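You operate a simulated robot arm through the tools that you are given. There is no shell and no other tool.

You are at the controls of a simulated two-armed robot. One attempt, no reset.

## Task
Pick up the teal book with one hand, pass it to the other hand and put it on the lower shelf of the service bench.

The check looks at the end state, three seconds after you hand in, the way a careful person would. Anything else that was tipped, shoved, dropped, spilled or broken makes it a failure.

## Robot
Two 7-joint arms with two-finger parallel grippers on one trunk, on a base that drives. Base frame: it is fixed to the floor where the robot stands at the start and does not move with it; the origin is under the middle of the robot, x ahead of it, y to its left, z up. Units: mm, rad, N and s.
The left shoulder is at the start at [110, 169, 1576], the right one opposite. With the tool pointing down near the work surface each hand reaches from about 680 to 760 mm from the robot's upright axis, wherever it stands, measured 20 degrees to its own side. Places, roughly: lower shelf of the service bench [2200, 200, 200]. Payload 1.57 kg a hand.
The tool frame of a hand sits at the grasp point between the pads (the TCP): z along the fingers, y along the line on which they close. The tips reach 30 mm beyond it. The gripper opens to 80 mm. The fingers are 17 mm wide and 12 mm thick; the gripper's body (40 by 82 mm) begins 80 mm behind the TCP.
Orientation is that of the tool frame in the base frame, as a unit quaternion [x, y, z, w]. With the fingers straight down and closing along the base's y, the tool's x points along the base's -x, its y along +y and its z along -z.

## Interface
- The arms move only by the tool move_arm. It takes "left_rows", "right_rows" or both (then of equal length, played together; a hand with none holds still); each is text: rows parted by semicolons, each of 7 numbers parted by spaces: the shift along the base's x, y, z in units of 20 mm (1.0 is 20 mm), then the turn, a rotation vector about the base's x, y, z in units of 4 degrees (1.0 is 4 degrees), then the opening, from 0 (shut) to 1 (fully open). In form: x y z rx ry rz jaw; .... A call has 1 to 20 rows; each row shifts and turns the commanded pose from where the row before left it. A call with a number of a shift or a turn outside -1 to 1 is refused whole. Rows are played at 5 a second. More than 50 mm and 0.15 rad between two rows, or a gripper value outside its range, and nothing of the call is played. Where a pose cannot be reached the arm comes as near as it can. A force on the tool above 40 N (or 10 N above the force at the start of the call, whichever is more), or a blocked arm, ends the call early, and 0.2 s more pass. The fingers move at their own pace (about 72 mm/s each) and stop on an object; they squeeze with about 31 N. The grip force told is the motor's: it shows also when the fingers shut on nothing. Time passes only in rows, and 0.2 s behind the last, so rows that do not move let the fingers close. It gives the time, the measured TCP pose, the force on the tool (base axes), the opening and the grip force at its end, in the units of the frame above (readings bear some noise), with the torque about the TCP (base axes, N m) and any sound that the robot's microphone picked up.
- Cameras (640 x 400 px; columns grow to the right, rows downward): "scene" is now at [155.9, -13.2, 1756.6]; the picture's right is [-0.17, -0.98, 0.00], its down [-0.76, 0.14, -0.63] and it looks along [0.62, -0.11, -0.78] (base axes); focal length 283 px, centre (320, 200). "left" rides on the left gripper at [72, 7, -122] in its tool frame; the picture's right is [-0.09, 1.00, 0.00], its down [-0.84, -0.08, -0.54] and it looks along [-0.54, -0.05, 0.84] (tool axes); focal length 238 px, centre (320, 200). "right" rides on the right gripper at [72, -7, -122] in its tool frame; the picture's right is [0.09, 1.00, 0.00], its down [-0.84, 0.08, -0.54] and it looks along [-0.54, 0.05, 0.84] (tool axes); focal length 238 px, centre (320, 200). There is no depth. A picture from a camera that has moved, and an enlarged one, comes with that camera's place and axes in the base frame and with its lens.
- snapshot(camera): a new picture of that camera. It takes no simulated time.
- raise_lower(by): slides the trunk up (or, below 0, down) by that many mm; the arms and the scene camera ride with it, the base frame stays. It gives what a move gives, with no picture.
- steer(legs): drives the robot by 1 to 6 legs, each [ahead, left, turn to the left] in mm, mm and rad, along the robot's own axes; the way and the turn of a leg run together, so that a leg with both is an arc; at most 1500 mm and 3.142 rad a leg. The arms and the cameras ride along, it lands a little off, and it stops where it bumps. It gives what a move gives.
- turn_head(pan, tilt): turns the head with the scene camera to pan (to the left, within 1.501 rad either way) and tilt (down, from -0.506 to 1.204), counted from straight ahead of the robot. It gives what a move gives.
- enlarge(camera, box): a new picture of the part [left, top, right, bottom] of that camera's present view, enlarged. It takes no simulated time.
- hand_in(): hands the job in; it is judged then, once.

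Places have to be worked out from the pictures, the camera data and where the tool is seen. Open the grippers and draw the arms clear of the work before you hand the job in, unless the task says otherwise.

The tools are called after ">>>" as name(argument=value, ...) on one line, values as JSON. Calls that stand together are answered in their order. move_arm: Moves the arms, as the interface text tells. Its arguments: {"type":"object","properties":{"left_rows":{"type":"string"},"right_rows":{"type":"string"}},"required":[]} The other tools are called the same way: raise_lower (by) slides the trunk up or down; steer (legs) drives the base; turn_head (pan, tilt) turns the head that bears the scene camera; snapshot (camera) takes a picture; enlarge (camera, box) takes an enlarged picture of a part of a camera's view; hand_in () hands the job in.

At the start:

```text
t: 0.0
left_tcp_pos: [672.9, 229.4, 999.6]
left_orientation: [0.0, 1.0, 0.0, 0.001]
left_wrist_force: [0.6, -0.4, 0.4]
left_wrist_torque: [0.02, 0.01, -0.02]
left_grip_width: 79.8
left_grasp_force: 0.0
right_tcp_pos: [376.3, -219.6, 999.8]
right_orientation: [0.0, 1.0, -0.001, 0.0]
right_wrist_force: [-1.0, -0.7, 0.0]
right_wrist_torque: [0.0, -0.03, 0.0]
right_grip_width: 80.1
right_grasp_force: 0.0
trunk travel left (down, up): [-890.0, 0.0]
robot x, y, heading: [0.3, 2.4, -0.002]
head pan, tilt: [-0.176, 0.888]
```

scene: 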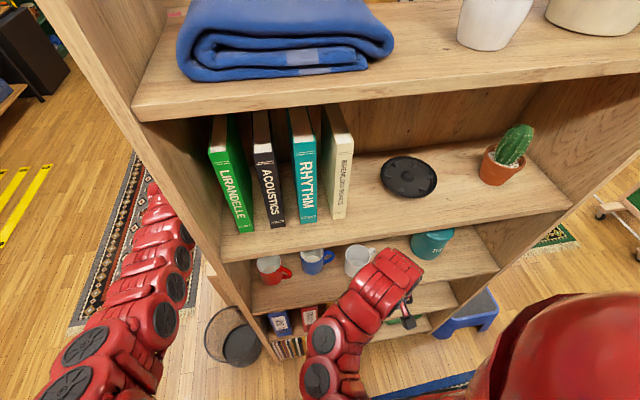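
right: 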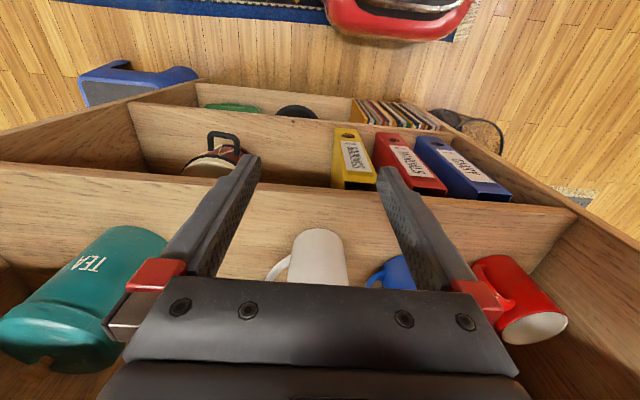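
left: 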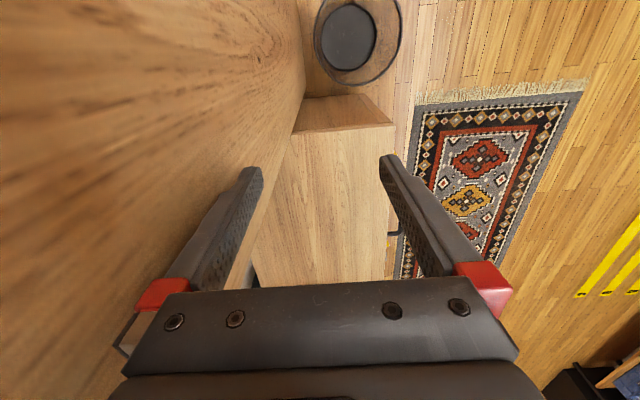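

I'll first look closely at the books and the surroundings from the scene camera.

>>> enlarge(camera="scene", box=[180, 80, 380, 260])

>>> snapshot(camera="scene")

```text
2.22 times, centred on (280, 170) of scene
camera zoom: at [155.9, -13.2, 1756.6], right [-0.17, -0.98, 0.0], down [-0.76, 0.14, -0.63], along [0.62, -0.11, -0.78], focal length 629 px, centre (409, 267)
```

zoom: 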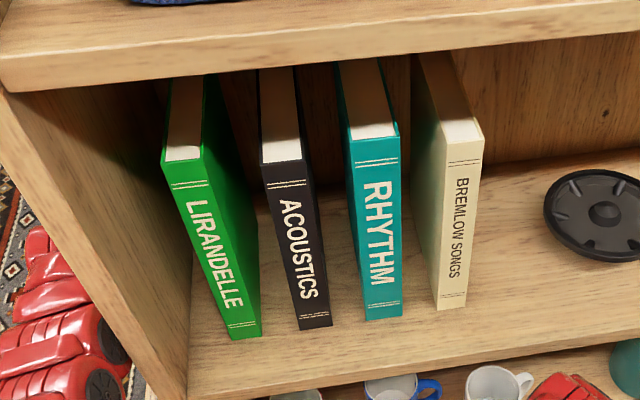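

```text
taken
camera scene: at [155.9, -13.2, 1756.6], right [-0.17, -0.98, 0.0], down [-0.76, 0.14, -0.63], along [0.62, -0.11, -0.78], focal length 283 px, centre (320, 200)
```

scene: 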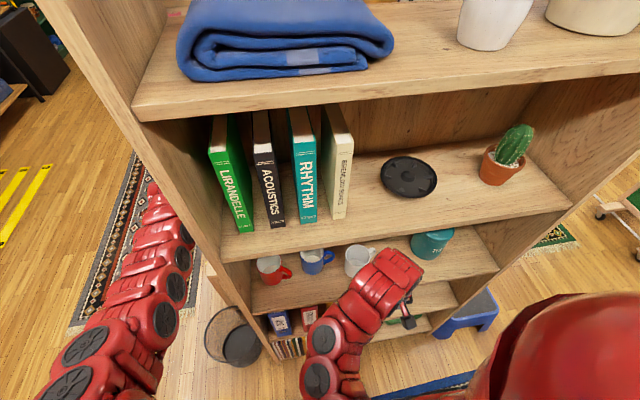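

The teal "RHYTHM" book stands third from left with gaps on both sides. I'll look around with the head to see the bookcase's extent and the service bench before I move anything.

>>> turn_head(pan=0.0, tilt=0.2)

>>> snapshot(camera="scene")

>>> turn_head(pan=0.9, tilt=0.5)

>>> snapshot(camera="scene")

>>> turn_head(pan=-0.9, tilt=0.5)

>>> snapshot(camera="scene")

```text
t: 1.1
left_tcp_pos: [673.8, 230.0, 999.8]
left_orientation: [0.0, 1.0, 0.0, 0.001]
left_wrist_force: [0.2, 0.2, 0.3]
left_wrist_torque: [-0.01, -0.01, 0.01]
left_grip_width: 79.8
left_grasp_force: 0.1
right_tcp_pos: [374.7, -219.9, 999.1]
right_orientation: [-0.001, 1.0, 0.001, -0.001]
right_wrist_force: [0.5, -0.2, 0.3]
right_wrist_torque: [-0.01, -0.01, -0.03]
right_grip_width: 79.7
right_grasp_force: 0.0
trunk travel left (down, up): [-890.0, 0.0]
robot x, y, heading: [-0.9, -1.4, -0.002]
head pan, tilt: [0.0, 0.201]
```

```text
taken
camera scene: at [174.1, 0.1, 1817.2], right [0.0, -1.0, 0.0], down [-0.2, 0.0, -0.98], along [0.98, 0.0, -0.2], focal length 283 px, centre (320, 200)
```

scene: 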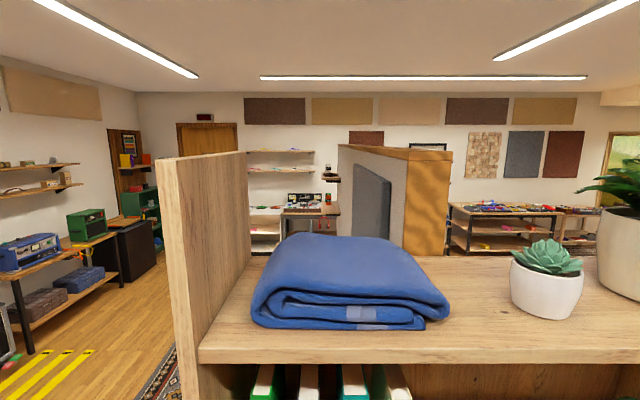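

```text
t: 2.3
left_tcp_pos: [674.2, 230.1, 998.8]
left_orientation: [0.0, 1.0, 0.0, 0.0]
left_wrist_force: [-0.5, 0.4, 0.4]
left_wrist_torque: [0.0, 0.0, -0.02]
left_grip_width: 80.1
left_grasp_force: 0.1
right_tcp_pos: [374.8, -220.0, 1000.1]
right_orientation: [-0.001, 1.0, 0.0, -0.001]
right_wrist_force: [-1.0, -0.4, -0.6]
right_wrist_torque: [-0.02, 0.02, -0.03]
right_grip_width: 80.3
right_grasp_force: 0.1
trunk travel left (down, up): [-890.0, 0.0]
robot x, y, heading: [1.4, -0.2, -0.004]
head pan, tilt: [0.901, 0.499]
```

```text
taken
camera scene: at [137.5, 71.4, 1789.6], right [0.78, -0.62, 0.0], down [-0.3, -0.37, -0.88], along [0.55, 0.69, -0.48], focal length 283 px, centre (320, 200)
```

scene: 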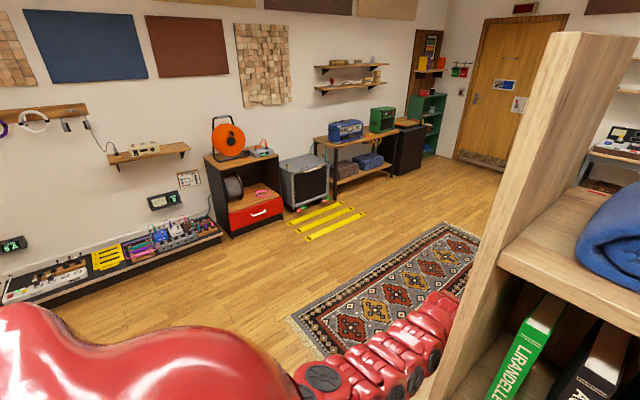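

```text
t: 4.1
left_tcp_pos: [673.1, 229.8, 999.1]
left_orientation: [0.0, 1.0, 0.0, 0.001]
left_wrist_force: [0.4, 0.6, 0.2]
left_wrist_torque: [0.0, -0.05, 0.0]
left_grip_width: 79.7
left_grasp_force: 0.0
right_tcp_pos: [375.3, -219.6, 1000.3]
right_orientation: [-0.001, 1.0, 0.001, 0.0]
right_wrist_force: [0.2, 0.1, -0.1]
right_wrist_torque: [0.01, 0.0, 0.05]
right_grip_width: 79.8
right_grasp_force: 0.1
trunk travel left (down, up): [-890.0, 0.0]
robot x, y, heading: [1.3, -0.2, -0.004]
head pan, tilt: [-0.901, 0.499]
```

```text
taken
camera scene: at [137.5, -71.1, 1789.6], right [-0.78, -0.62, 0.0], down [-0.3, 0.37, -0.88], along [0.55, -0.69, -0.48], focal length 283 px, centre (320, 200)
```

scene: 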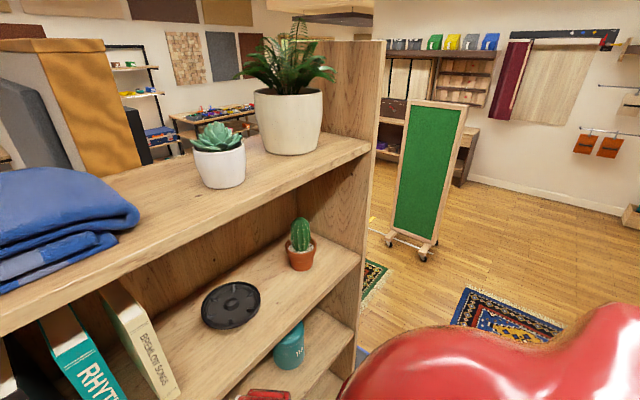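

The camera shifts sideways as the head pans, so I can use that as a stereo baseline. I'll take two views of the books at differing pans.

>>> turn_head(pan=0.6, tilt=0.8)

>>> snapshot(camera="scene")

>>> enlarge(camera="scene", box=[440, 120, 640, 320])

>>> turn_head(pan=-0.7, tilt=0.8)

>>> snapshot(camera="scene")

>>> enlarge(camera="scene", box=[0, 120, 200, 320])

```text
t: 5.7
left_tcp_pos: [673.3, 229.8, 999.1]
left_orientation: [0.0, 1.0, 0.0, 0.001]
left_wrist_force: [-1.1, 0.1, 0.3]
left_wrist_torque: [0.01, 0.02, 0.0]
left_grip_width: 80.0
left_grasp_force: 0.0
right_tcp_pos: [373.7, -219.6, 999.1]
right_orientation: [-0.001, 1.0, 0.0, 0.0]
right_wrist_force: [0.9, -0.7, -0.7]
right_wrist_torque: [0.0, 0.02, 0.01]
right_grip_width: 79.9
right_grasp_force: 0.0
trunk travel left (down, up): [-890.0, 0.0]
robot x, y, heading: [1.2, 0.2, -0.002]
head pan, tilt: [0.6, 0.799]
```

```text
taken
camera scene: at [147.5, 45.7, 1763.7], right [0.56, -0.83, 0.0], down [-0.59, -0.4, -0.7], along [0.58, 0.39, -0.72], focal length 283 px, centre (320, 200)
```

scene: 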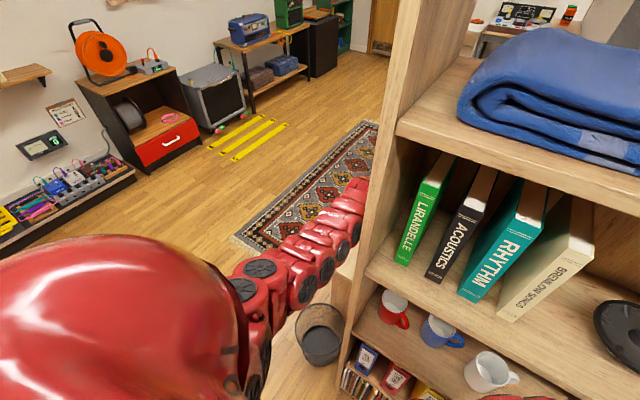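

```text
2.00 times, centred on (540, 220) of scene
camera zoom: at [147.5, 45.7, 1763.7], right [0.56, -0.83, 0.0], down [-0.59, -0.4, -0.7], along [0.58, 0.39, -0.72], focal length 566 px, centre (-120, 160)
```

zoom: 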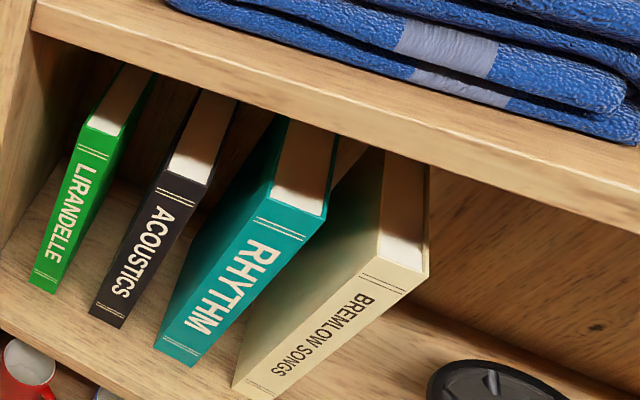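

```text
t: 7.1
left_tcp_pos: [673.3, 229.2, 999.2]
left_orientation: [0.0, 1.0, 0.0, -0.001]
left_wrist_force: [-1.0, 0.3, -0.4]
left_wrist_torque: [0.02, 0.01, -0.01]
left_grip_width: 79.9
left_grasp_force: 0.1
right_tcp_pos: [376.2, -220.4, 999.5]
right_orientation: [0.0, 1.0, 0.0, -0.002]
right_wrist_force: [0.2, -0.1, 0.2]
right_wrist_torque: [0.0, 0.0, 0.02]
right_grip_width: 79.9
right_grasp_force: 0.1
trunk travel left (down, up): [-890.0, 0.0]
robot x, y, heading: [1.4, -0.5, 0.003]
head pan, tilt: [-0.7, 0.799]
```

```text
taken
camera scene: at [142.6, -51.8, 1763.7], right [-0.64, -0.77, 0.0], down [-0.55, 0.46, -0.7], along [0.53, -0.45, -0.72], focal length 283 px, centre (320, 200)
```

scene: 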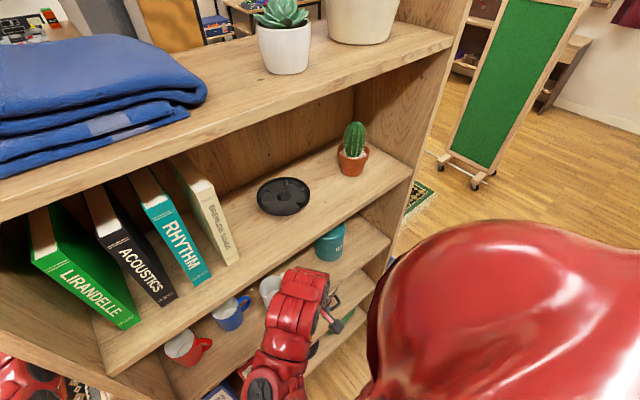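

```text
2.00 times, centred on (100, 220) of scene
camera zoom: at [142.6, -51.8, 1763.7], right [-0.64, -0.77, 0.0], down [-0.55, 0.46, -0.7], along [0.53, -0.45, -0.72], focal length 566 px, centre (760, 160)
```

zoom: 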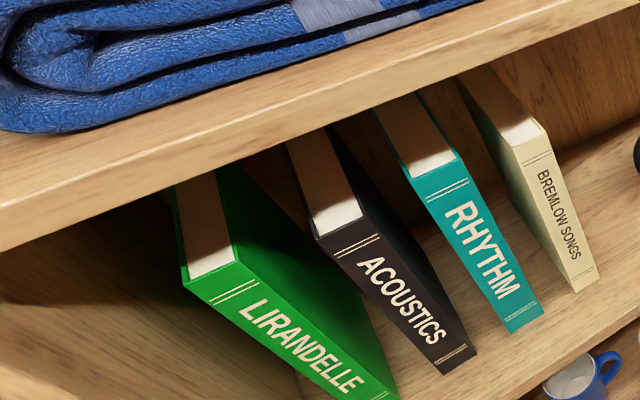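

By triangulation the teal spine is at x≈527, y≈-54 (about 36 thick), z≈1215–1455, and the shelf front edge is at x≈459. Before backing up I'll look to both sides for obstacles.

>>> turn_head(pan=1.5, tilt=0.6)

>>> snapshot(camera="scene")

>>> turn_head(pan=-1.5, tilt=0.6)

>>> snapshot(camera="scene")

```text
t: 9.2
left_tcp_pos: [673.9, 229.2, 1000.0]
left_orientation: [0.0, 1.0, -0.001, 0.0]
left_wrist_force: [0.5, -0.3, 0.0]
left_wrist_torque: [0.01, 0.0, -0.01]
left_grip_width: 80.0
left_grasp_force: 0.1
right_tcp_pos: [374.3, -220.2, 1000.5]
right_orientation: [-0.001, 1.0, 0.0, 0.0]
right_wrist_force: [0.3, 0.3, 0.2]
right_wrist_torque: [0.0, 0.01, -0.01]
right_grip_width: 80.1
right_grasp_force: 0.1
trunk travel left (down, up): [-890.0, 0.0]
robot x, y, heading: [-0.9, 1.7, -0.002]
head pan, tilt: [1.499, 0.6]
```

```text
taken
camera scene: at [87.3, 88.3, 1780.5], right [1.0, -0.07, 0.0], down [-0.04, -0.56, -0.83], along [0.06, 0.82, -0.56], focal length 283 px, centre (320, 200)
```

scene: 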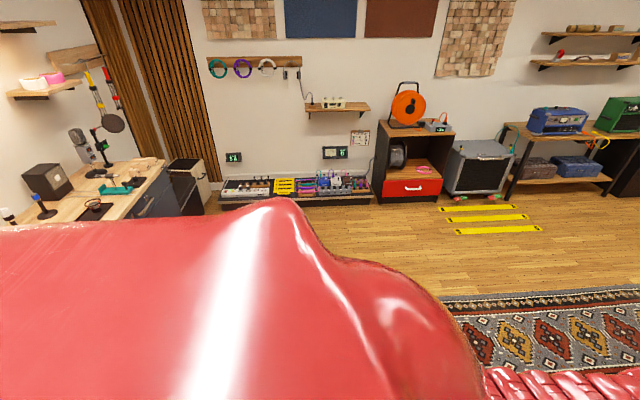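

```text
t: 11.8
left_tcp_pos: [673.3, 228.4, 999.1]
left_orientation: [0.0, 1.0, 0.0, 0.0]
left_wrist_force: [-0.2, 0.7, 0.3]
left_wrist_torque: [-0.04, 0.0, 0.01]
left_grip_width: 80.0
left_grasp_force: 0.1
right_tcp_pos: [375.0, -219.8, 999.5]
right_orientation: [-0.001, 1.0, 0.0, 0.0]
right_wrist_force: [-0.2, 1.1, 0.6]
right_wrist_torque: [0.01, -0.01, -0.02]
right_grip_width: 79.7
right_grasp_force: 0.0
trunk travel left (down, up): [-890.0, 0.0]
robot x, y, heading: [1.2, -2.1, -0.002]
head pan, tilt: [-1.499, 0.6]
```

```text
taken
camera scene: at [87.3, -88.0, 1780.5], right [-1.0, -0.07, 0.0], down [-0.04, 0.56, -0.83], along [0.06, -0.82, -0.56], focal length 283 px, centre (320, 200)
```

scene: 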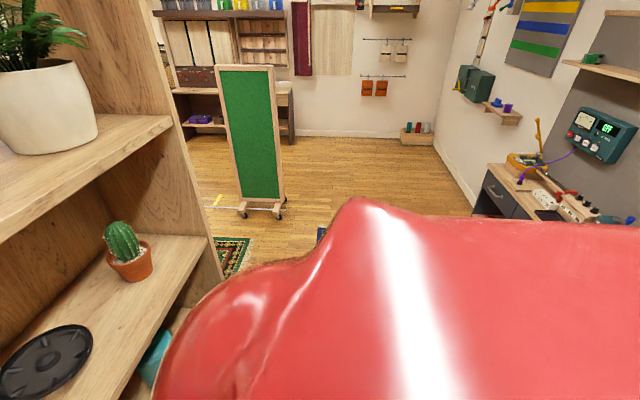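

Workbenches line the back wall (front at about x≈-850), so a short reverse is safe. I'll back up 120 mm to give the right arm room.

>>> steer(legs=[[-120, 0, 0]])

>>> turn_head(pan=-0.15, tilt=0.75)

>>> snapshot(camera="scene")

>>> snapshot(camera="left")

```text
t: 13.0
left_tcp_pos: [554.9, 229.8, 999.1]
left_orientation: [-0.001, 1.0, 0.0, 0.0]
left_wrist_force: [0.1, 0.4, 0.1]
left_wrist_torque: [0.0, -0.03, -0.01]
left_grip_width: 79.8
left_grasp_force: 0.0
right_tcp_pos: [257.6, -219.5, 1000.5]
right_orientation: [-0.002, 1.0, 0.0, -0.001]
right_wrist_force: [-0.6, -0.3, 0.3]
right_wrist_torque: [0.0, 0.02, -0.01]
right_grip_width: 80.0
right_grasp_force: 0.0
trunk travel left (down, up): [-890.0, 0.0]
robot x, y, heading: [-120.3, -3.1, 0.002]
head pan, tilt: [-1.499, 0.6]
```

```text
t: 14.5
left_tcp_pos: [554.6, 230.6, 999.0]
left_orientation: [-0.001, 1.0, 0.0, 0.0]
left_wrist_force: [0.0, 0.1, -0.4]
left_wrist_torque: [0.04, 0.02, -0.01]
left_grip_width: 80.2
left_grasp_force: 0.0
right_tcp_pos: [256.2, -219.3, 999.1]
right_orientation: [-0.001, 1.0, -0.001, -0.001]
right_wrist_force: [0.3, 0.9, -0.3]
right_wrist_torque: [-0.02, 0.01, 0.0]
right_grip_width: 79.9
right_grasp_force: 0.1
trunk travel left (down, up): [-890.0, 0.0]
robot x, y, heading: [-118.8, 1.2, 0.002]
head pan, tilt: [-0.15, 0.75]
```

```text
taken
camera scene: at [44.1, -12.2, 1767.6], right [-0.15, -0.99, 0.0], down [-0.67, 0.1, -0.73], along [0.72, -0.11, -0.68], focal length 283 px, centre (320, 200)
```

scene: 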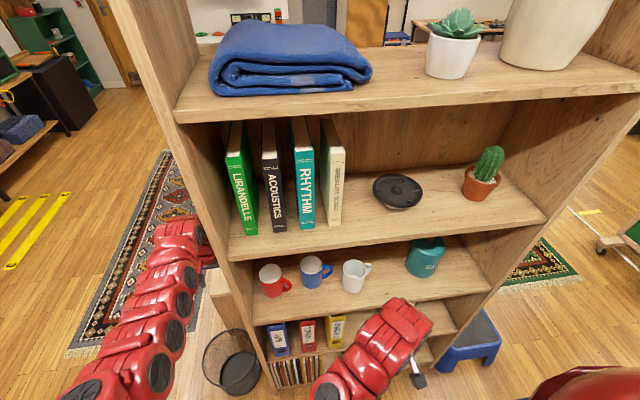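

```text
taken
camera left: at [482.9, 236.7, 1121.7], right [0.09, 1.0, 0.0], down [0.84, -0.08, 0.54], along [0.54, -0.05, -0.84], focal length 238 px, centre (320, 200)
```

left: 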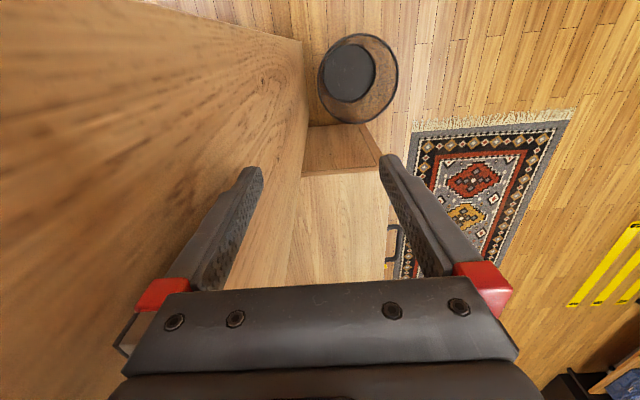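

The robot moved cleanly to x≈-120. Now I bring the right hand up while turning the fingers forward (rotation about -y), staying in front of the shelf edge (x≈459).

>>> move_arm(right_rows="0.4 0.3 1 0 -1 0 0.78;0.4 0.3 1 0 -1 0 0.78;0.4 0.3 1 0 -1 0 0.78;0.4 0.3 1 0 -1 0 0.78;0.4 0.3 1 0 -1 0 0.78;0.4 0.3 1 0 -1 0 0.78;0.4 0.3 1 0 -1 0 0.78;0.4 0.3 1 0 -1 0 0.78;0.4 0.3 1 0 -1 0 0.78;0.4 0.3 1 0 -1 0 0.78;0.4 0.3 1 0 -1 0 0.78;0.4 0.3 1 0 -1 0 0.78")

>>> snapshot(camera="scene")

```text
t: 17.1
left_tcp_pos: [554.0, 230.5, 999.7]
left_orientation: [-0.001, 1.0, 0.0, 0.0]
left_wrist_force: [-0.1, -0.4, -0.5]
left_wrist_torque: [0.02, -0.03, -0.02]
left_grip_width: 80.1
left_grasp_force: 0.0
right_tcp_pos: [290.1, -212.8, 1018.5]
right_orientation: [-0.002, 0.999, -0.001, 0.051]
right_wrist_force: [0.1, 0.4, -0.4]
right_wrist_torque: [0.03, 0.01, 0.03]
right_grip_width: 62.3
right_grasp_force: 0.0
right hand out of reach, approached as far as the arm can: row 1, 2, 3, 4, 5, 6, 7, 8, 9, 10, 11, 12
trunk travel left (down, up): [-890.0, 0.0]
robot x, y, heading: [-117.8, -2.6, -0.001]
head pan, tilt: [-0.15, 0.75]
```

```text
taken
camera scene: at [43.8, -12.1, 1767.6], right [-0.15, -0.99, 0.0], down [-0.67, 0.1, -0.73], along [0.72, -0.11, -0.68], focal length 283 px, centre (320, 200)
```

scene: 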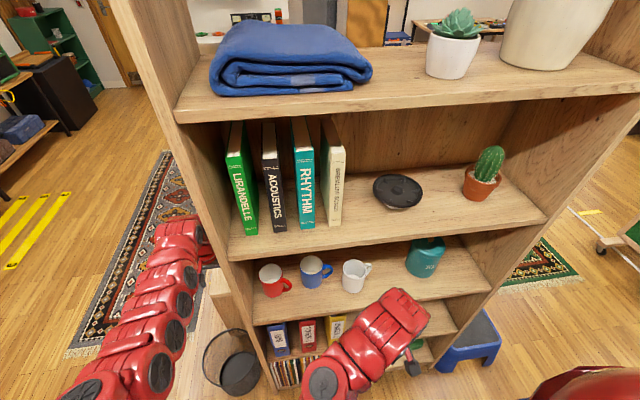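

The right arm is folded too tightly to turn here. I'll back up another 150 mm so that the arm can extend in front of the shelf before turning.

>>> steer(legs=[[-150, 0, 0]])

>>> turn_head(pan=-1.5, tilt=0.7)

>>> snapshot(camera="scene")

>>> turn_head(pan=-0.15, tilt=0.7)

>>> snapshot(camera="scene")

```text
t: 18.5
left_tcp_pos: [406.7, 230.3, 998.7]
left_orientation: [-0.001, 1.0, 0.0, -0.001]
left_wrist_force: [-0.4, -0.1, 0.8]
left_wrist_torque: [0.0, 0.03, 0.03]
left_grip_width: 80.1
left_grasp_force: 0.0
right_tcp_pos: [142.7, -213.8, 1018.2]
right_orientation: [-0.002, 0.999, 0.0, 0.05]
right_wrist_force: [0.5, 0.6, -0.3]
right_wrist_torque: [0.01, 0.01, 0.01]
right_grip_width: 62.2
right_grasp_force: 0.2
trunk travel left (down, up): [-890.0, 0.0]
robot x, y, heading: [-268.2, -0.5, 0.003]
head pan, tilt: [-0.15, 0.75]
```

```text
t: 20.0
left_tcp_pos: [404.3, 231.1, 999.4]
left_orientation: [-0.001, 1.0, 0.0, 0.001]
left_wrist_force: [-0.2, 0.0, -0.6]
left_wrist_torque: [0.0, 0.02, 0.0]
left_grip_width: 80.2
left_grasp_force: 0.0
right_tcp_pos: [140.1, -214.1, 1018.2]
right_orientation: [-0.002, 0.999, -0.001, 0.051]
right_wrist_force: [0.1, 0.3, -0.2]
right_wrist_torque: [-0.02, -0.01, 0.02]
right_grip_width: 62.5
right_grasp_force: 0.0
trunk travel left (down, up): [-890.0, 0.0]
robot x, y, heading: [-268.8, -2.4, 0.007]
head pan, tilt: [-1.499, 0.7]
```

```text
taken
camera scene: at [-181.3, -84.8, 1771.9], right [-1.0, -0.07, 0.0], down [-0.05, 0.64, -0.76], along [0.06, -0.76, -0.64], focal length 283 px, centre (320, 200)
```

scene: 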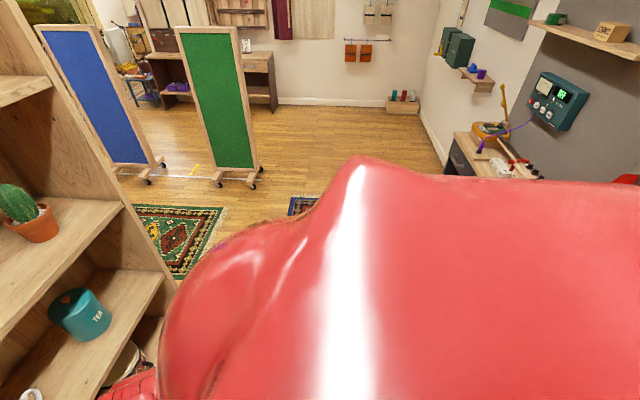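

```text
t: 21.5
left_tcp_pos: [403.7, 229.9, 999.7]
left_orientation: [-0.001, 1.0, 0.0, -0.001]
left_wrist_force: [-0.7, -0.4, -0.1]
left_wrist_torque: [-0.01, 0.0, 0.06]
left_grip_width: 79.7
left_grasp_force: 0.1
right_tcp_pos: [139.9, -213.4, 1018.5]
right_orientation: [-0.002, 0.999, 0.0, 0.05]
right_wrist_force: [-0.5, -0.2, -0.8]
right_wrist_torque: [0.01, -0.02, -0.01]
right_grip_width: 62.4
right_grasp_force: 0.0
trunk travel left (down, up): [-890.0, 0.0]
robot x, y, heading: [-265.9, -1.3, 0.001]
head pan, tilt: [-0.15, 0.7]
```

```text
taken
camera scene: at [-103.9, -12.7, 1771.9], right [-0.15, -0.99, 0.0], down [-0.64, 0.1, -0.76], along [0.76, -0.11, -0.64], focal length 283 px, centre (320, 200)
```

scene: 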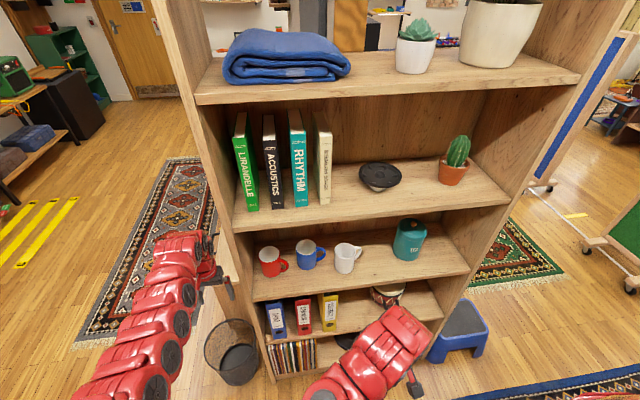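

Now the hand has room. I extend the right hand ahead by about 220 mm first, before turning it.

>>> move_arm(right_rows="1 0 0.3 0 0 0 0.78;1 0 0.3 0 0 0 0.78;1 0 0.3 0 0 0 0.78;1 0 0.3 0 0 0 0.78;1 0 0.3 0 0 0 0.78;1 0 0.3 0 0 0 0.78;1 0 0.3 0 0 0 0.78;1 0 0.3 0 0 0 0.78")

>>> snapshot(camera="scene")

```text
t: 23.3
left_tcp_pos: [404.8, 230.7, 999.7]
left_orientation: [-0.001, 1.0, 0.0, 0.0]
left_wrist_force: [0.0, 0.5, -0.4]
left_wrist_torque: [0.02, 0.01, -0.02]
left_grip_width: 80.1
left_grasp_force: 0.0
right_tcp_pos: [300.7, -213.5, 1067.1]
right_orientation: [-0.002, 0.999, 0.0, 0.05]
right_wrist_force: [0.5, -0.2, -0.5]
right_wrist_torque: [0.01, 0.04, -0.03]
right_grip_width: 62.0
right_grasp_force: 0.0
trunk travel left (down, up): [-890.0, 0.0]
robot x, y, heading: [-267.5, -0.3, -0.0]
head pan, tilt: [-0.15, 0.7]
```

```text
taken
camera scene: at [-103.1, -13.0, 1771.8], right [-0.15, -0.99, 0.0], down [-0.64, 0.1, -0.76], along [0.76, -0.11, -0.64], focal length 283 px, centre (320, 200)
```

scene: 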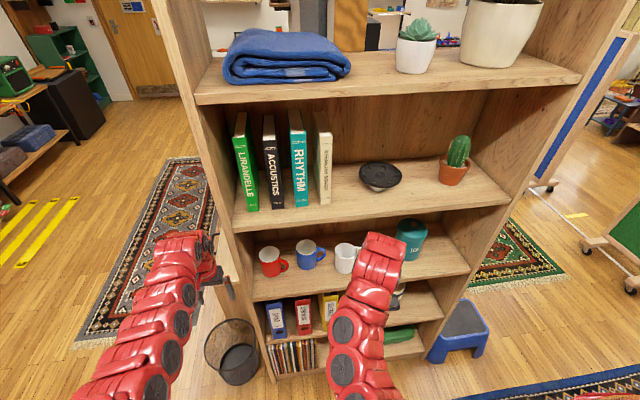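

Extension worked. Now I raise and turn the fingers forward together, checking halfway.

>>> move_arm(right_rows="0.3 0.4 0.67 0 -1 0 0.78;0.3 0.4 0.67 0 -1 0 0.78;0.3 0.4 0.67 0 -1 0 0.78;0.3 0.4 0.67 0 -1 0 0.78;0.3 0.4 0.67 0 -1 0 0.78;0.3 0.4 0.67 0 -1 0 0.78;0.3 0.4 0.67 0 -1 0 0.78;0.3 0.4 0.67 0 -1 0 0.78;0.3 0.4 0.67 0 -1 0 0.78;0.3 0.4 0.67 0 -1 0 0.78")

>>> snapshot(camera="scene")

```text
t: 25.5
left_tcp_pos: [404.1, 230.1, 999.9]
left_orientation: [-0.002, 1.0, 0.0, 0.0]
left_wrist_force: [0.6, -0.6, 0.2]
left_wrist_torque: [0.03, -0.02, -0.03]
left_grip_width: 80.1
left_grasp_force: 0.0
right_tcp_pos: [362.2, -132.7, 1201.3]
right_orientation: [-0.002, 0.921, -0.001, 0.39]
right_wrist_force: [-0.1, 0.7, -0.3]
right_wrist_torque: [0.01, 0.0, 0.01]
right_grip_width: 62.5
right_grasp_force: 0.0
trunk travel left (down, up): [-890.0, 0.0]
robot x, y, heading: [-273.9, -0.5, -0.001]
head pan, tilt: [-0.15, 0.7]
```

```text
taken
camera scene: at [-104.1, -12.4, 1771.9], right [-0.15, -0.99, 0.0], down [-0.64, 0.1, -0.76], along [0.76, -0.11, -0.64], focal length 283 px, centre (320, 200)
```

scene: 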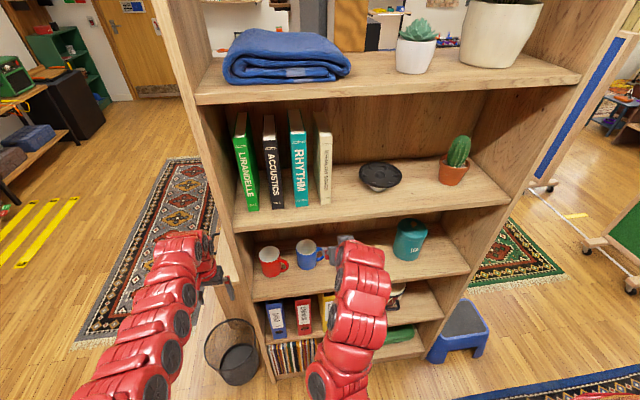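

Still on track. I continue to a level hand in front of the teal book at about [420, -54, 1335].

>>> move_arm(right_rows="0.2 0.358 0.61 0 -1 0 0.78;0.2 0.358 0.61 0 -1 0 0.78;0.2 0.358 0.61 0 -1 0 0.78;0.2 0.358 0.61 0 -1 0 0.78;0.2 0.358 0.61 0 -1 0 0.78;0.2 0.358 0.61 0 -1 0 0.78;0.2 0.358 0.61 0 -1 0 0.78;0.2 0.358 0.61 0 -1 0 0.78;0.2 0.358 0.61 0 -1 0 0.78;0.2 0.358 0.61 0 -1 0 0.78;0.2 0.358 0.61 0 -1 0 0.78")

>>> snapshot(camera="scene")

>>> snapshot(camera="right")

```text
t: 27.9
left_tcp_pos: [405.1, 230.8, 1000.1]
left_orientation: [0.0, 1.0, 0.0, 0.0]
left_wrist_force: [0.4, -0.5, -0.7]
left_wrist_torque: [0.01, -0.01, 0.0]
left_grip_width: 79.9
left_grasp_force: 0.1
right_tcp_pos: [404.8, -53.8, 1335.3]
right_orientation: [-0.002, 0.708, 0.0, 0.706]
right_wrist_force: [-0.1, 0.0, -0.6]
right_wrist_torque: [0.02, 0.01, 0.03]
right_grip_width: 62.5
right_grasp_force: 0.0
trunk travel left (down, up): [-890.0, 0.0]
robot x, y, heading: [-268.8, 0.3, 0.004]
head pan, tilt: [-0.15, 0.7]
```

```text
taken
camera scene: at [-103.6, -12.3, 1771.9], right [-0.15, -0.99, 0.0], down [-0.64, 0.1, -0.76], along [0.76, -0.11, -0.64], focal length 283 px, centre (320, 200)
```

scene: 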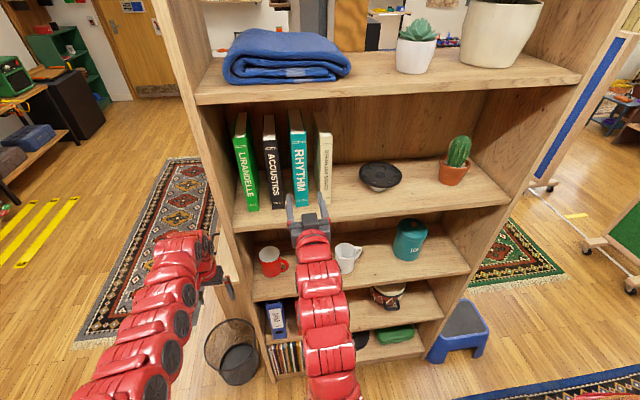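

```text
taken
camera right: at [283.8, -59.8, 1262.2], right [0.0, 1.0, -0.1], down [-0.54, 0.08, 0.84], along [0.84, 0.05, 0.54], focal length 238 px, centre (320, 200)
```

right: 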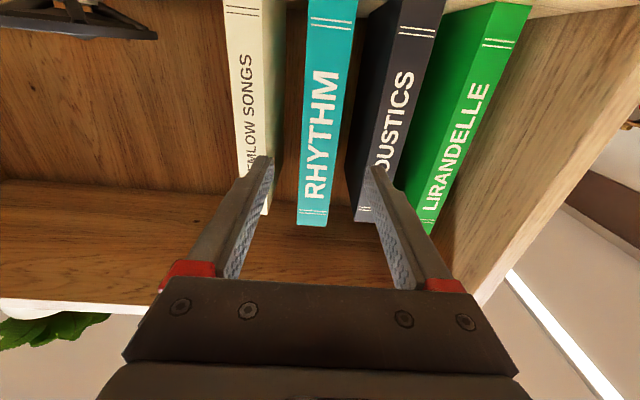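

The hand is level and centred: the right camera puts the teal book's centre at y≈-52, with the fingers straddling it. I drive 80 mm ahead so the tips stop just before the spine, then check.

>>> steer(legs=[[75, 0, 0]])

>>> snapshot(camera="right")

>>> enlarge(camera="scene", box=[210, 90, 370, 250])

```text
t: 28.9
left_tcp_pos: [476.8, 230.4, 1001.8]
left_orientation: [-0.001, 1.0, 0.0, 0.0]
left_wrist_force: [-0.3, 0.1, 0.2]
left_wrist_torque: [-0.02, 0.0, 0.02]
left_grip_width: 80.0
left_grasp_force: 0.0
right_tcp_pos: [476.8, -53.7, 1336.0]
right_orientation: [-0.001, 0.707, 0.0, 0.707]
right_wrist_force: [0.1, 0.0, -0.6]
right_wrist_torque: [-0.05, -0.01, 0.0]
right_grip_width: 62.3
right_grasp_force: 0.0
trunk travel left (down, up): [-890.0, 0.0]
robot x, y, heading: [-192.8, 1.3, 0.001]
head pan, tilt: [-0.15, 0.7]
```

```text
taken
camera right: at [355.4, -60.2, 1263.5], right [0.0, 1.0, -0.1], down [-0.54, 0.08, 0.84], along [0.84, 0.05, 0.54], focal length 238 px, centre (320, 200)
```

right: 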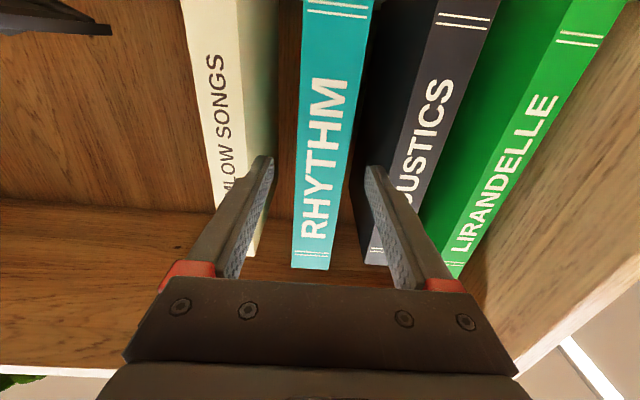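

```text
2.50 times, centred on (290, 170) of scene
camera zoom: at [-33.0, -12.6, 1772.3], right [-0.15, -0.99, 0.0], down [-0.64, 0.1, -0.77], along [0.76, -0.11, -0.64], focal length 707 px, centre (395, 275)
```

zoom: 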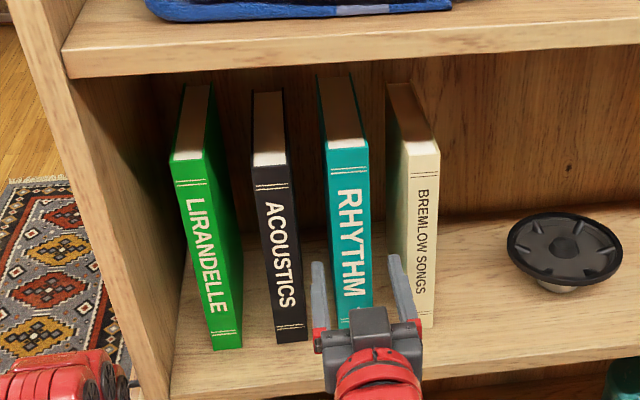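

Fingers straddle the spine evenly (book centre ≈ y -52.5, spine x≈525). I advance the right hand 113 mm straight in with the jaws at 62 mm.

>>> move_arm(right_rows="0.6 0.05 0 0 0 0 0.78;0.6 0 0 0 0 0 0.78;0.6 0 0 0 0 0 0.78;0.6 0 0 0 0 0 0.78;0.6 0 0 0 0 0 0.78;0.6 0 0 0 0 0 0.78;0.6 0 0 0 0 0 0.78;0.6 0 0 0 0 0 0.78;0.6 0 0 0 0 0 0.78;0.2 0 0 0 0 0 0.78")

>>> snapshot(camera="right")

>>> enlarge(camera="scene", box=[210, 90, 370, 250])

```text
t: 31.1
left_tcp_pos: [478.1, 230.2, 999.7]
left_orientation: [-0.001, 1.0, 0.0, 0.0]
left_wrist_force: [-0.1, -0.1, 0.1]
left_wrist_torque: [0.04, 0.01, -0.02]
left_grip_width: 80.3
left_grasp_force: 0.1
right_tcp_pos: [590.2, -52.6, 1336.3]
right_orientation: [-0.002, 0.708, -0.001, 0.707]
right_wrist_force: [-1.1, 0.4, -0.3]
right_wrist_torque: [0.02, 0.01, 0.0]
right_grip_width: 62.3
right_grasp_force: 0.0
trunk travel left (down, up): [-890.0, 0.0]
robot x, y, heading: [-199.3, 2.0, -0.002]
head pan, tilt: [-0.15, 0.7]
```

```text
taken
camera right: at [469.7, -59.1, 1262.8], right [0.0, 1.0, -0.1], down [-0.54, 0.08, 0.84], along [0.84, 0.05, 0.54], focal length 238 px, centre (320, 200)
```

right: 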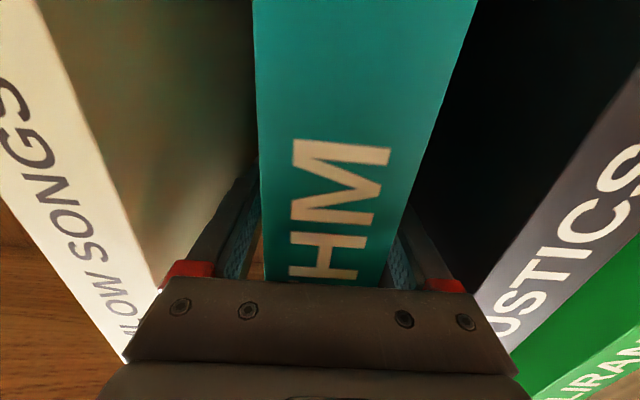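

```text
2.50 times, centred on (290, 170) of scene
camera zoom: at [-29.7, -12.5, 1771.9], right [-0.15, -0.99, 0.0], down [-0.64, 0.1, -0.76], along [0.76, -0.11, -0.64], focal length 707 px, centre (395, 275)
```

zoom: 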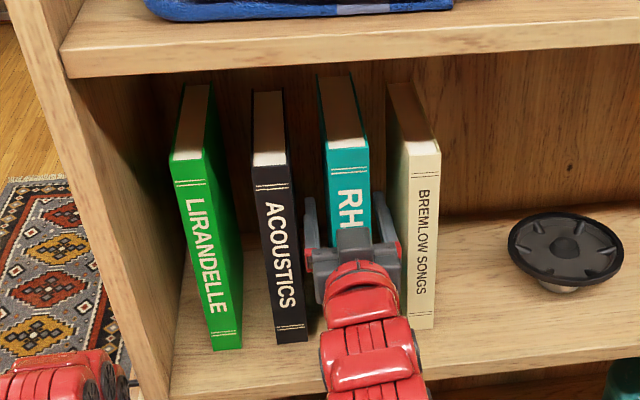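

Both fingers are beside the teal book with no contact. I close the right jaws on it.

>>> move_arm(right_rows="0 0 0 0 0 0 0.5;0 0 0 0 0 0 0.3;0 0 0 0 0 0 0;0 0 0 0 0 0 0;0 0 0 0 0 0 0")

>>> enlarge(camera="scene", box=[210, 90, 370, 250])

```text
t: 32.4
left_tcp_pos: [478.0, 230.1, 1000.6]
left_orientation: [0.0, 1.0, 0.0, 0.0]
left_wrist_force: [-0.4, 0.3, -0.2]
left_wrist_torque: [0.0, 0.0, 0.01]
left_grip_width: 79.9
left_grasp_force: 0.1
right_tcp_pos: [591.3, -53.5, 1334.9]
right_orientation: [-0.002, 0.708, -0.002, 0.706]
right_wrist_force: [2.0, -0.7, 1.5]
right_wrist_torque: [0.11, -0.19, 0.06]
right_grip_width: 37.9
right_grasp_force: 30.7
trunk travel left (down, up): [-890.0, 0.0]
robot x, y, heading: [-193.9, -2.4, 0.003]
head pan, tilt: [-0.15, 0.7]
```

```text
2.50 times, centred on (290, 170) of scene
camera zoom: at [-29.3, -12.6, 1771.9], right [-0.15, -0.99, 0.0], down [-0.64, 0.1, -0.76], along [0.76, -0.11, -0.64], focal length 707 px, centre (395, 275)
```

zoom: 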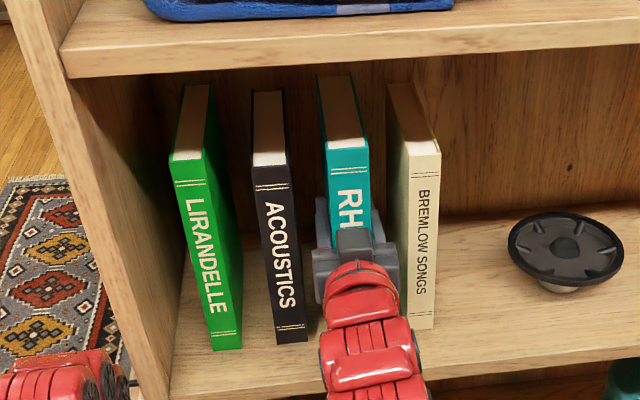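

The book is gripped (width 37.9 mm, 31 N). I lift it gently about 30 mm and read the load.

>>> move_arm(right_rows="0 0 0.3 0 0 0 0;0 0 0.4 0 0 0 0;0 0 0.4 0 0 0 0;0 0 0.4 0 0 0 0;0 0 0 0 0 0 0")

>>> snapshot(camera="right")

>>> enlarge(camera="scene", box=[210, 90, 370, 250])

```text
t: 33.5
left_tcp_pos: [478.3, 230.2, 999.4]
left_orientation: [0.0, 1.0, 0.0, -0.001]
left_wrist_force: [-1.4, 0.7, 0.6]
left_wrist_torque: [0.0, -0.01, 0.01]
left_grip_width: 80.0
left_grasp_force: 0.0
right_tcp_pos: [591.8, -52.4, 1363.3]
right_orientation: [-0.002, 0.709, -0.001, 0.705]
right_wrist_force: [0.2, 0.2, -5.3]
right_wrist_torque: [-0.01, 0.04, -0.01]
right_grip_width: 37.9
right_grasp_force: 30.9
trunk travel left (down, up): [-890.0, 0.0]
robot x, y, heading: [-197.3, -0.5, -0.001]
head pan, tilt: [-0.15, 0.7]
```

```text
taken
camera right: at [470.2, -59.1, 1291.5], right [0.0, 1.0, -0.1], down [-0.54, 0.08, 0.84], along [0.84, 0.05, 0.54], focal length 238 px, centre (320, 200)
```

right: 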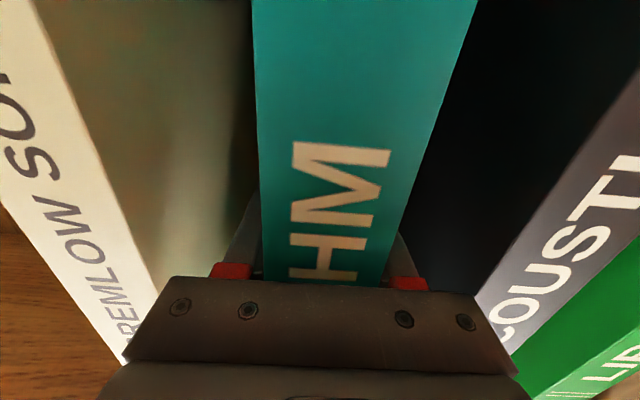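

```text
2.50 times, centred on (290, 170) of scene
camera zoom: at [-28.5, -12.6, 1771.8], right [-0.15, -0.99, 0.0], down [-0.64, 0.1, -0.76], along [0.76, -0.11, -0.64], focal length 707 px, centre (395, 275)
```

zoom: 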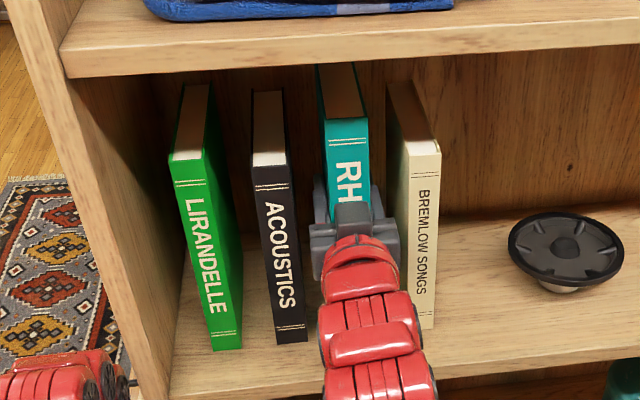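

The book is off the shelf (about 0.54 kg, balanced at the grip). I draw it straight back with the arm by ~113 mm, then back the base up to clear the shelf.

>>> move_arm(right_rows="-0.5 0 0 0 0 0 0;-0.6 0 0 0 0 0 0;-0.6 0 0 0 0 0 0;-0.6 0 0 0 0 0 0;-0.6 0 0 0 0 0 0;-0.6 0 0 0 0 0 0;-0.6 0 0 0 0 0 0;-0.6 0 0 0 0 0 0;-0.6 0 0 0 0 0 0;-0.3 0 0 0 0 0 0")

>>> steer(legs=[[-160, 0, 0]])

>>> snapshot(camera="scene")

```text
t: 35.8
left_tcp_pos: [478.7, 229.0, 1000.3]
left_orientation: [0.0, 1.0, 0.001, 0.0]
left_wrist_force: [-0.1, 0.2, -0.2]
left_wrist_torque: [0.01, -0.01, 0.02]
left_grip_width: 80.2
left_grasp_force: 0.1
right_tcp_pos: [479.8, -53.1, 1364.6]
right_orientation: [-0.002, 0.708, 0.0, 0.706]
right_wrist_force: [-0.9, 0.3, -5.4]
right_wrist_torque: [0.0, 0.08, -0.02]
right_grip_width: 38.0
right_grasp_force: 30.8
trunk travel left (down, up): [-890.0, 0.0]
robot x, y, heading: [-196.6, -1.0, -0.001]
head pan, tilt: [-0.15, 0.7]
```

```text
t: 37.2
left_tcp_pos: [318.3, 229.9, 996.9]
left_orientation: [-0.001, 1.0, 0.0, -0.002]
left_wrist_force: [0.3, 0.5, -0.3]
left_wrist_torque: [0.05, 0.03, -0.02]
left_grip_width: 79.9
left_grasp_force: 0.0
right_tcp_pos: [320.0, -52.8, 1363.1]
right_orientation: [0.0, 0.709, -0.003, 0.705]
right_wrist_force: [-0.5, -1.0, -5.7]
right_wrist_torque: [-0.02, 0.06, -0.01]
right_grip_width: 37.8
right_grasp_force: 31.0
trunk travel left (down, up): [-890.0, 0.0]
robot x, y, heading: [-355.3, 0.9, 0.001]
head pan, tilt: [-0.15, 0.7]
```

```text
taken
camera scene: at [-186.5, -12.7, 1771.4], right [-0.15, -0.99, 0.0], down [-0.64, 0.1, -0.76], along [0.75, -0.11, -0.65], focal length 283 px, centre (320, 200)
```

scene: 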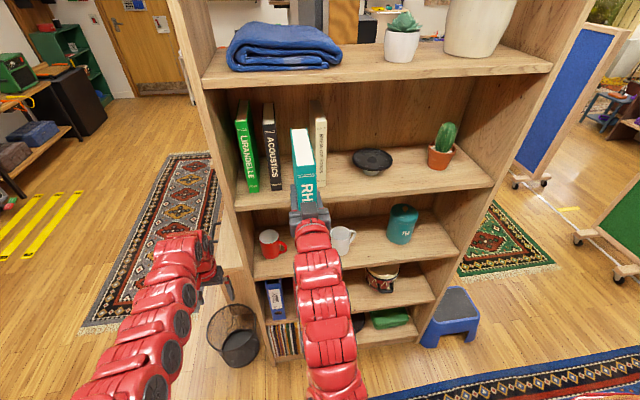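

The book is clear of the bookcase. I look to the left and ahead to plan the driving route past the bookcase.

>>> turn_head(pan=0.55, tilt=0.6)

>>> snapshot(camera="scene")

>>> turn_head(pan=1.2, tilt=0.6)

>>> snapshot(camera="scene")

```text
t: 38.2
left_tcp_pos: [318.8, 229.8, 998.9]
left_orientation: [0.0, 1.0, 0.0, -0.001]
left_wrist_force: [-0.6, -0.5, 0.1]
left_wrist_torque: [0.02, 0.0, 0.01]
left_grip_width: 80.0
left_grasp_force: 0.1
right_tcp_pos: [319.2, -53.6, 1362.9]
right_orientation: [-0.002, 0.709, -0.001, 0.705]
right_wrist_force: [1.0, -0.7, -6.1]
right_wrist_torque: [0.0, 0.05, -0.01]
right_grip_width: 37.9
right_grasp_force: 30.5
trunk travel left (down, up): [-890.0, 0.0]
robot x, y, heading: [-356.0, 1.0, 0.0]
head pan, tilt: [0.55, 0.6]
```

```text
taken
camera scene: at [-197.7, 46.0, 1780.3], right [0.52, -0.85, 0.0], down [-0.48, -0.3, -0.82], along [0.7, 0.43, -0.57], focal length 283 px, centre (320, 200)
```

scene: 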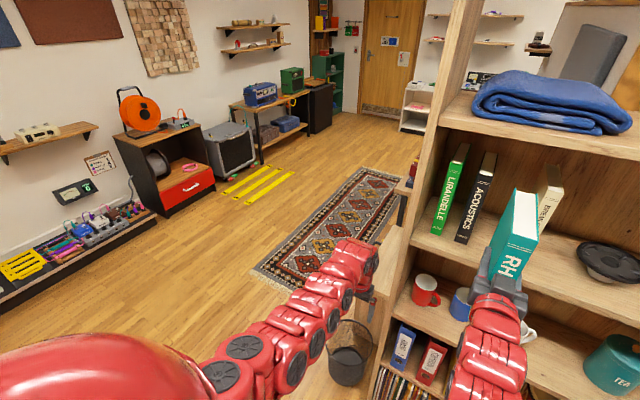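

```text
t: 39.3
left_tcp_pos: [318.9, 230.1, 999.5]
left_orientation: [-0.001, 1.0, 0.0, 0.0]
left_wrist_force: [-0.1, -0.1, 0.0]
left_wrist_torque: [0.01, -0.01, -0.03]
left_grip_width: 80.1
left_grasp_force: 0.1
right_tcp_pos: [317.9, -53.4, 1363.3]
right_orientation: [-0.001, 0.709, -0.002, 0.705]
right_wrist_force: [-0.3, 0.7, -5.6]
right_wrist_torque: [0.02, 0.09, 0.0]
right_grip_width: 38.1
right_grasp_force: 31.2
trunk travel left (down, up): [-890.0, 0.0]
robot x, y, heading: [-357.3, -1.9, 0.002]
head pan, tilt: [1.201, 0.6]
```

```text
taken
camera scene: at [-242.1, 82.1, 1780.4], right [0.93, -0.36, 0.0], down [-0.2, -0.53, -0.82], along [0.3, 0.77, -0.57], focal length 283 px, centre (320, 200)
```

scene: 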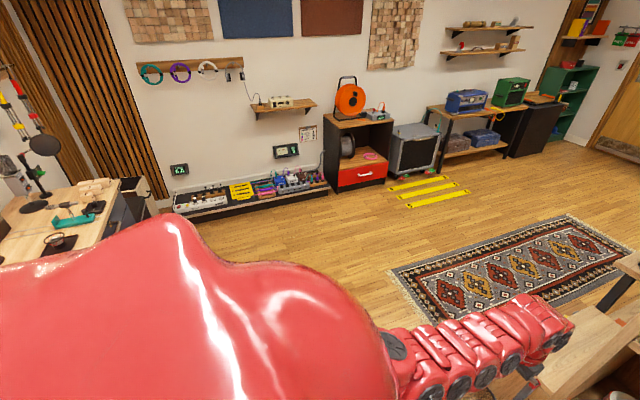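

There seems to be something low beside the bookcase's left side. I zoom in to identify it.

>>> turn_head(pan=0.7, tilt=0.6)

>>> enlarge(camera="scene", box=[260, 120, 420, 380])

>>> snapshot(camera="left")

```text
t: 40.2
left_tcp_pos: [317.0, 230.0, 1000.1]
left_orientation: [-0.001, 1.0, -0.001, 0.0]
left_wrist_force: [-0.7, 0.1, 0.1]
left_wrist_torque: [0.01, -0.02, -0.01]
left_grip_width: 80.0
left_grasp_force: 0.1
right_tcp_pos: [317.6, -52.7, 1363.0]
right_orientation: [-0.002, 0.709, -0.002, 0.706]
right_wrist_force: [0.5, -0.6, -5.4]
right_wrist_torque: [-0.01, 0.06, -0.02]
right_grip_width: 37.8
right_grasp_force: 31.0
trunk travel left (down, up): [-890.0, 0.0]
robot x, y, heading: [-354.5, 0.8, 0.002]
head pan, tilt: [0.7, 0.6]
```

```text
1.54 times, centred on (340, 250) of scene
camera zoom: at [-206.8, 56.9, 1780.4], right [0.65, -0.76, 0.0], down [-0.43, -0.36, -0.82], along [0.63, 0.53, -0.57], focal length 435 px, centre (289, 123)
```

zoom: 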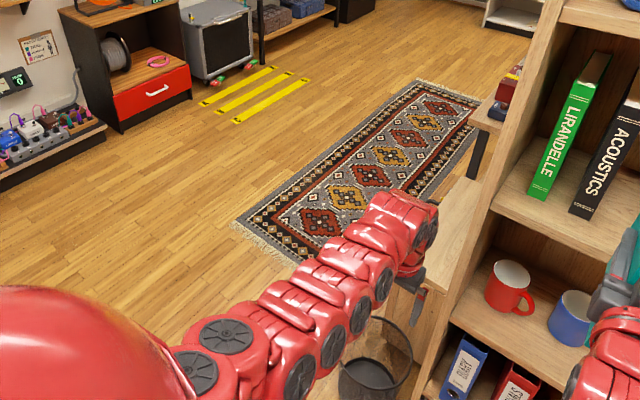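

```text
taken
camera left: at [246.3, 236.5, 1121.4], right [0.09, 1.0, 0.0], down [0.84, -0.08, 0.54], along [0.54, -0.05, -0.84], focal length 238 px, centre (320, 200)
```

left: 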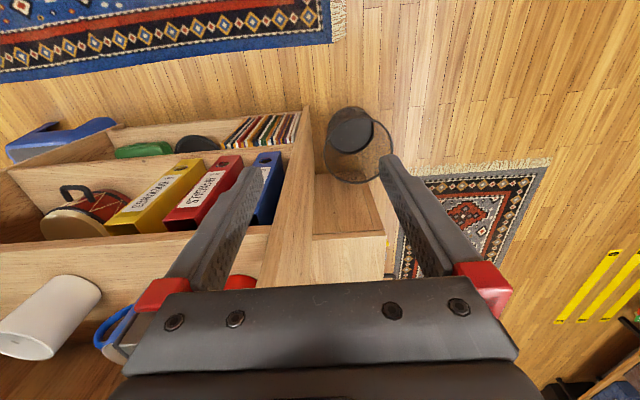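

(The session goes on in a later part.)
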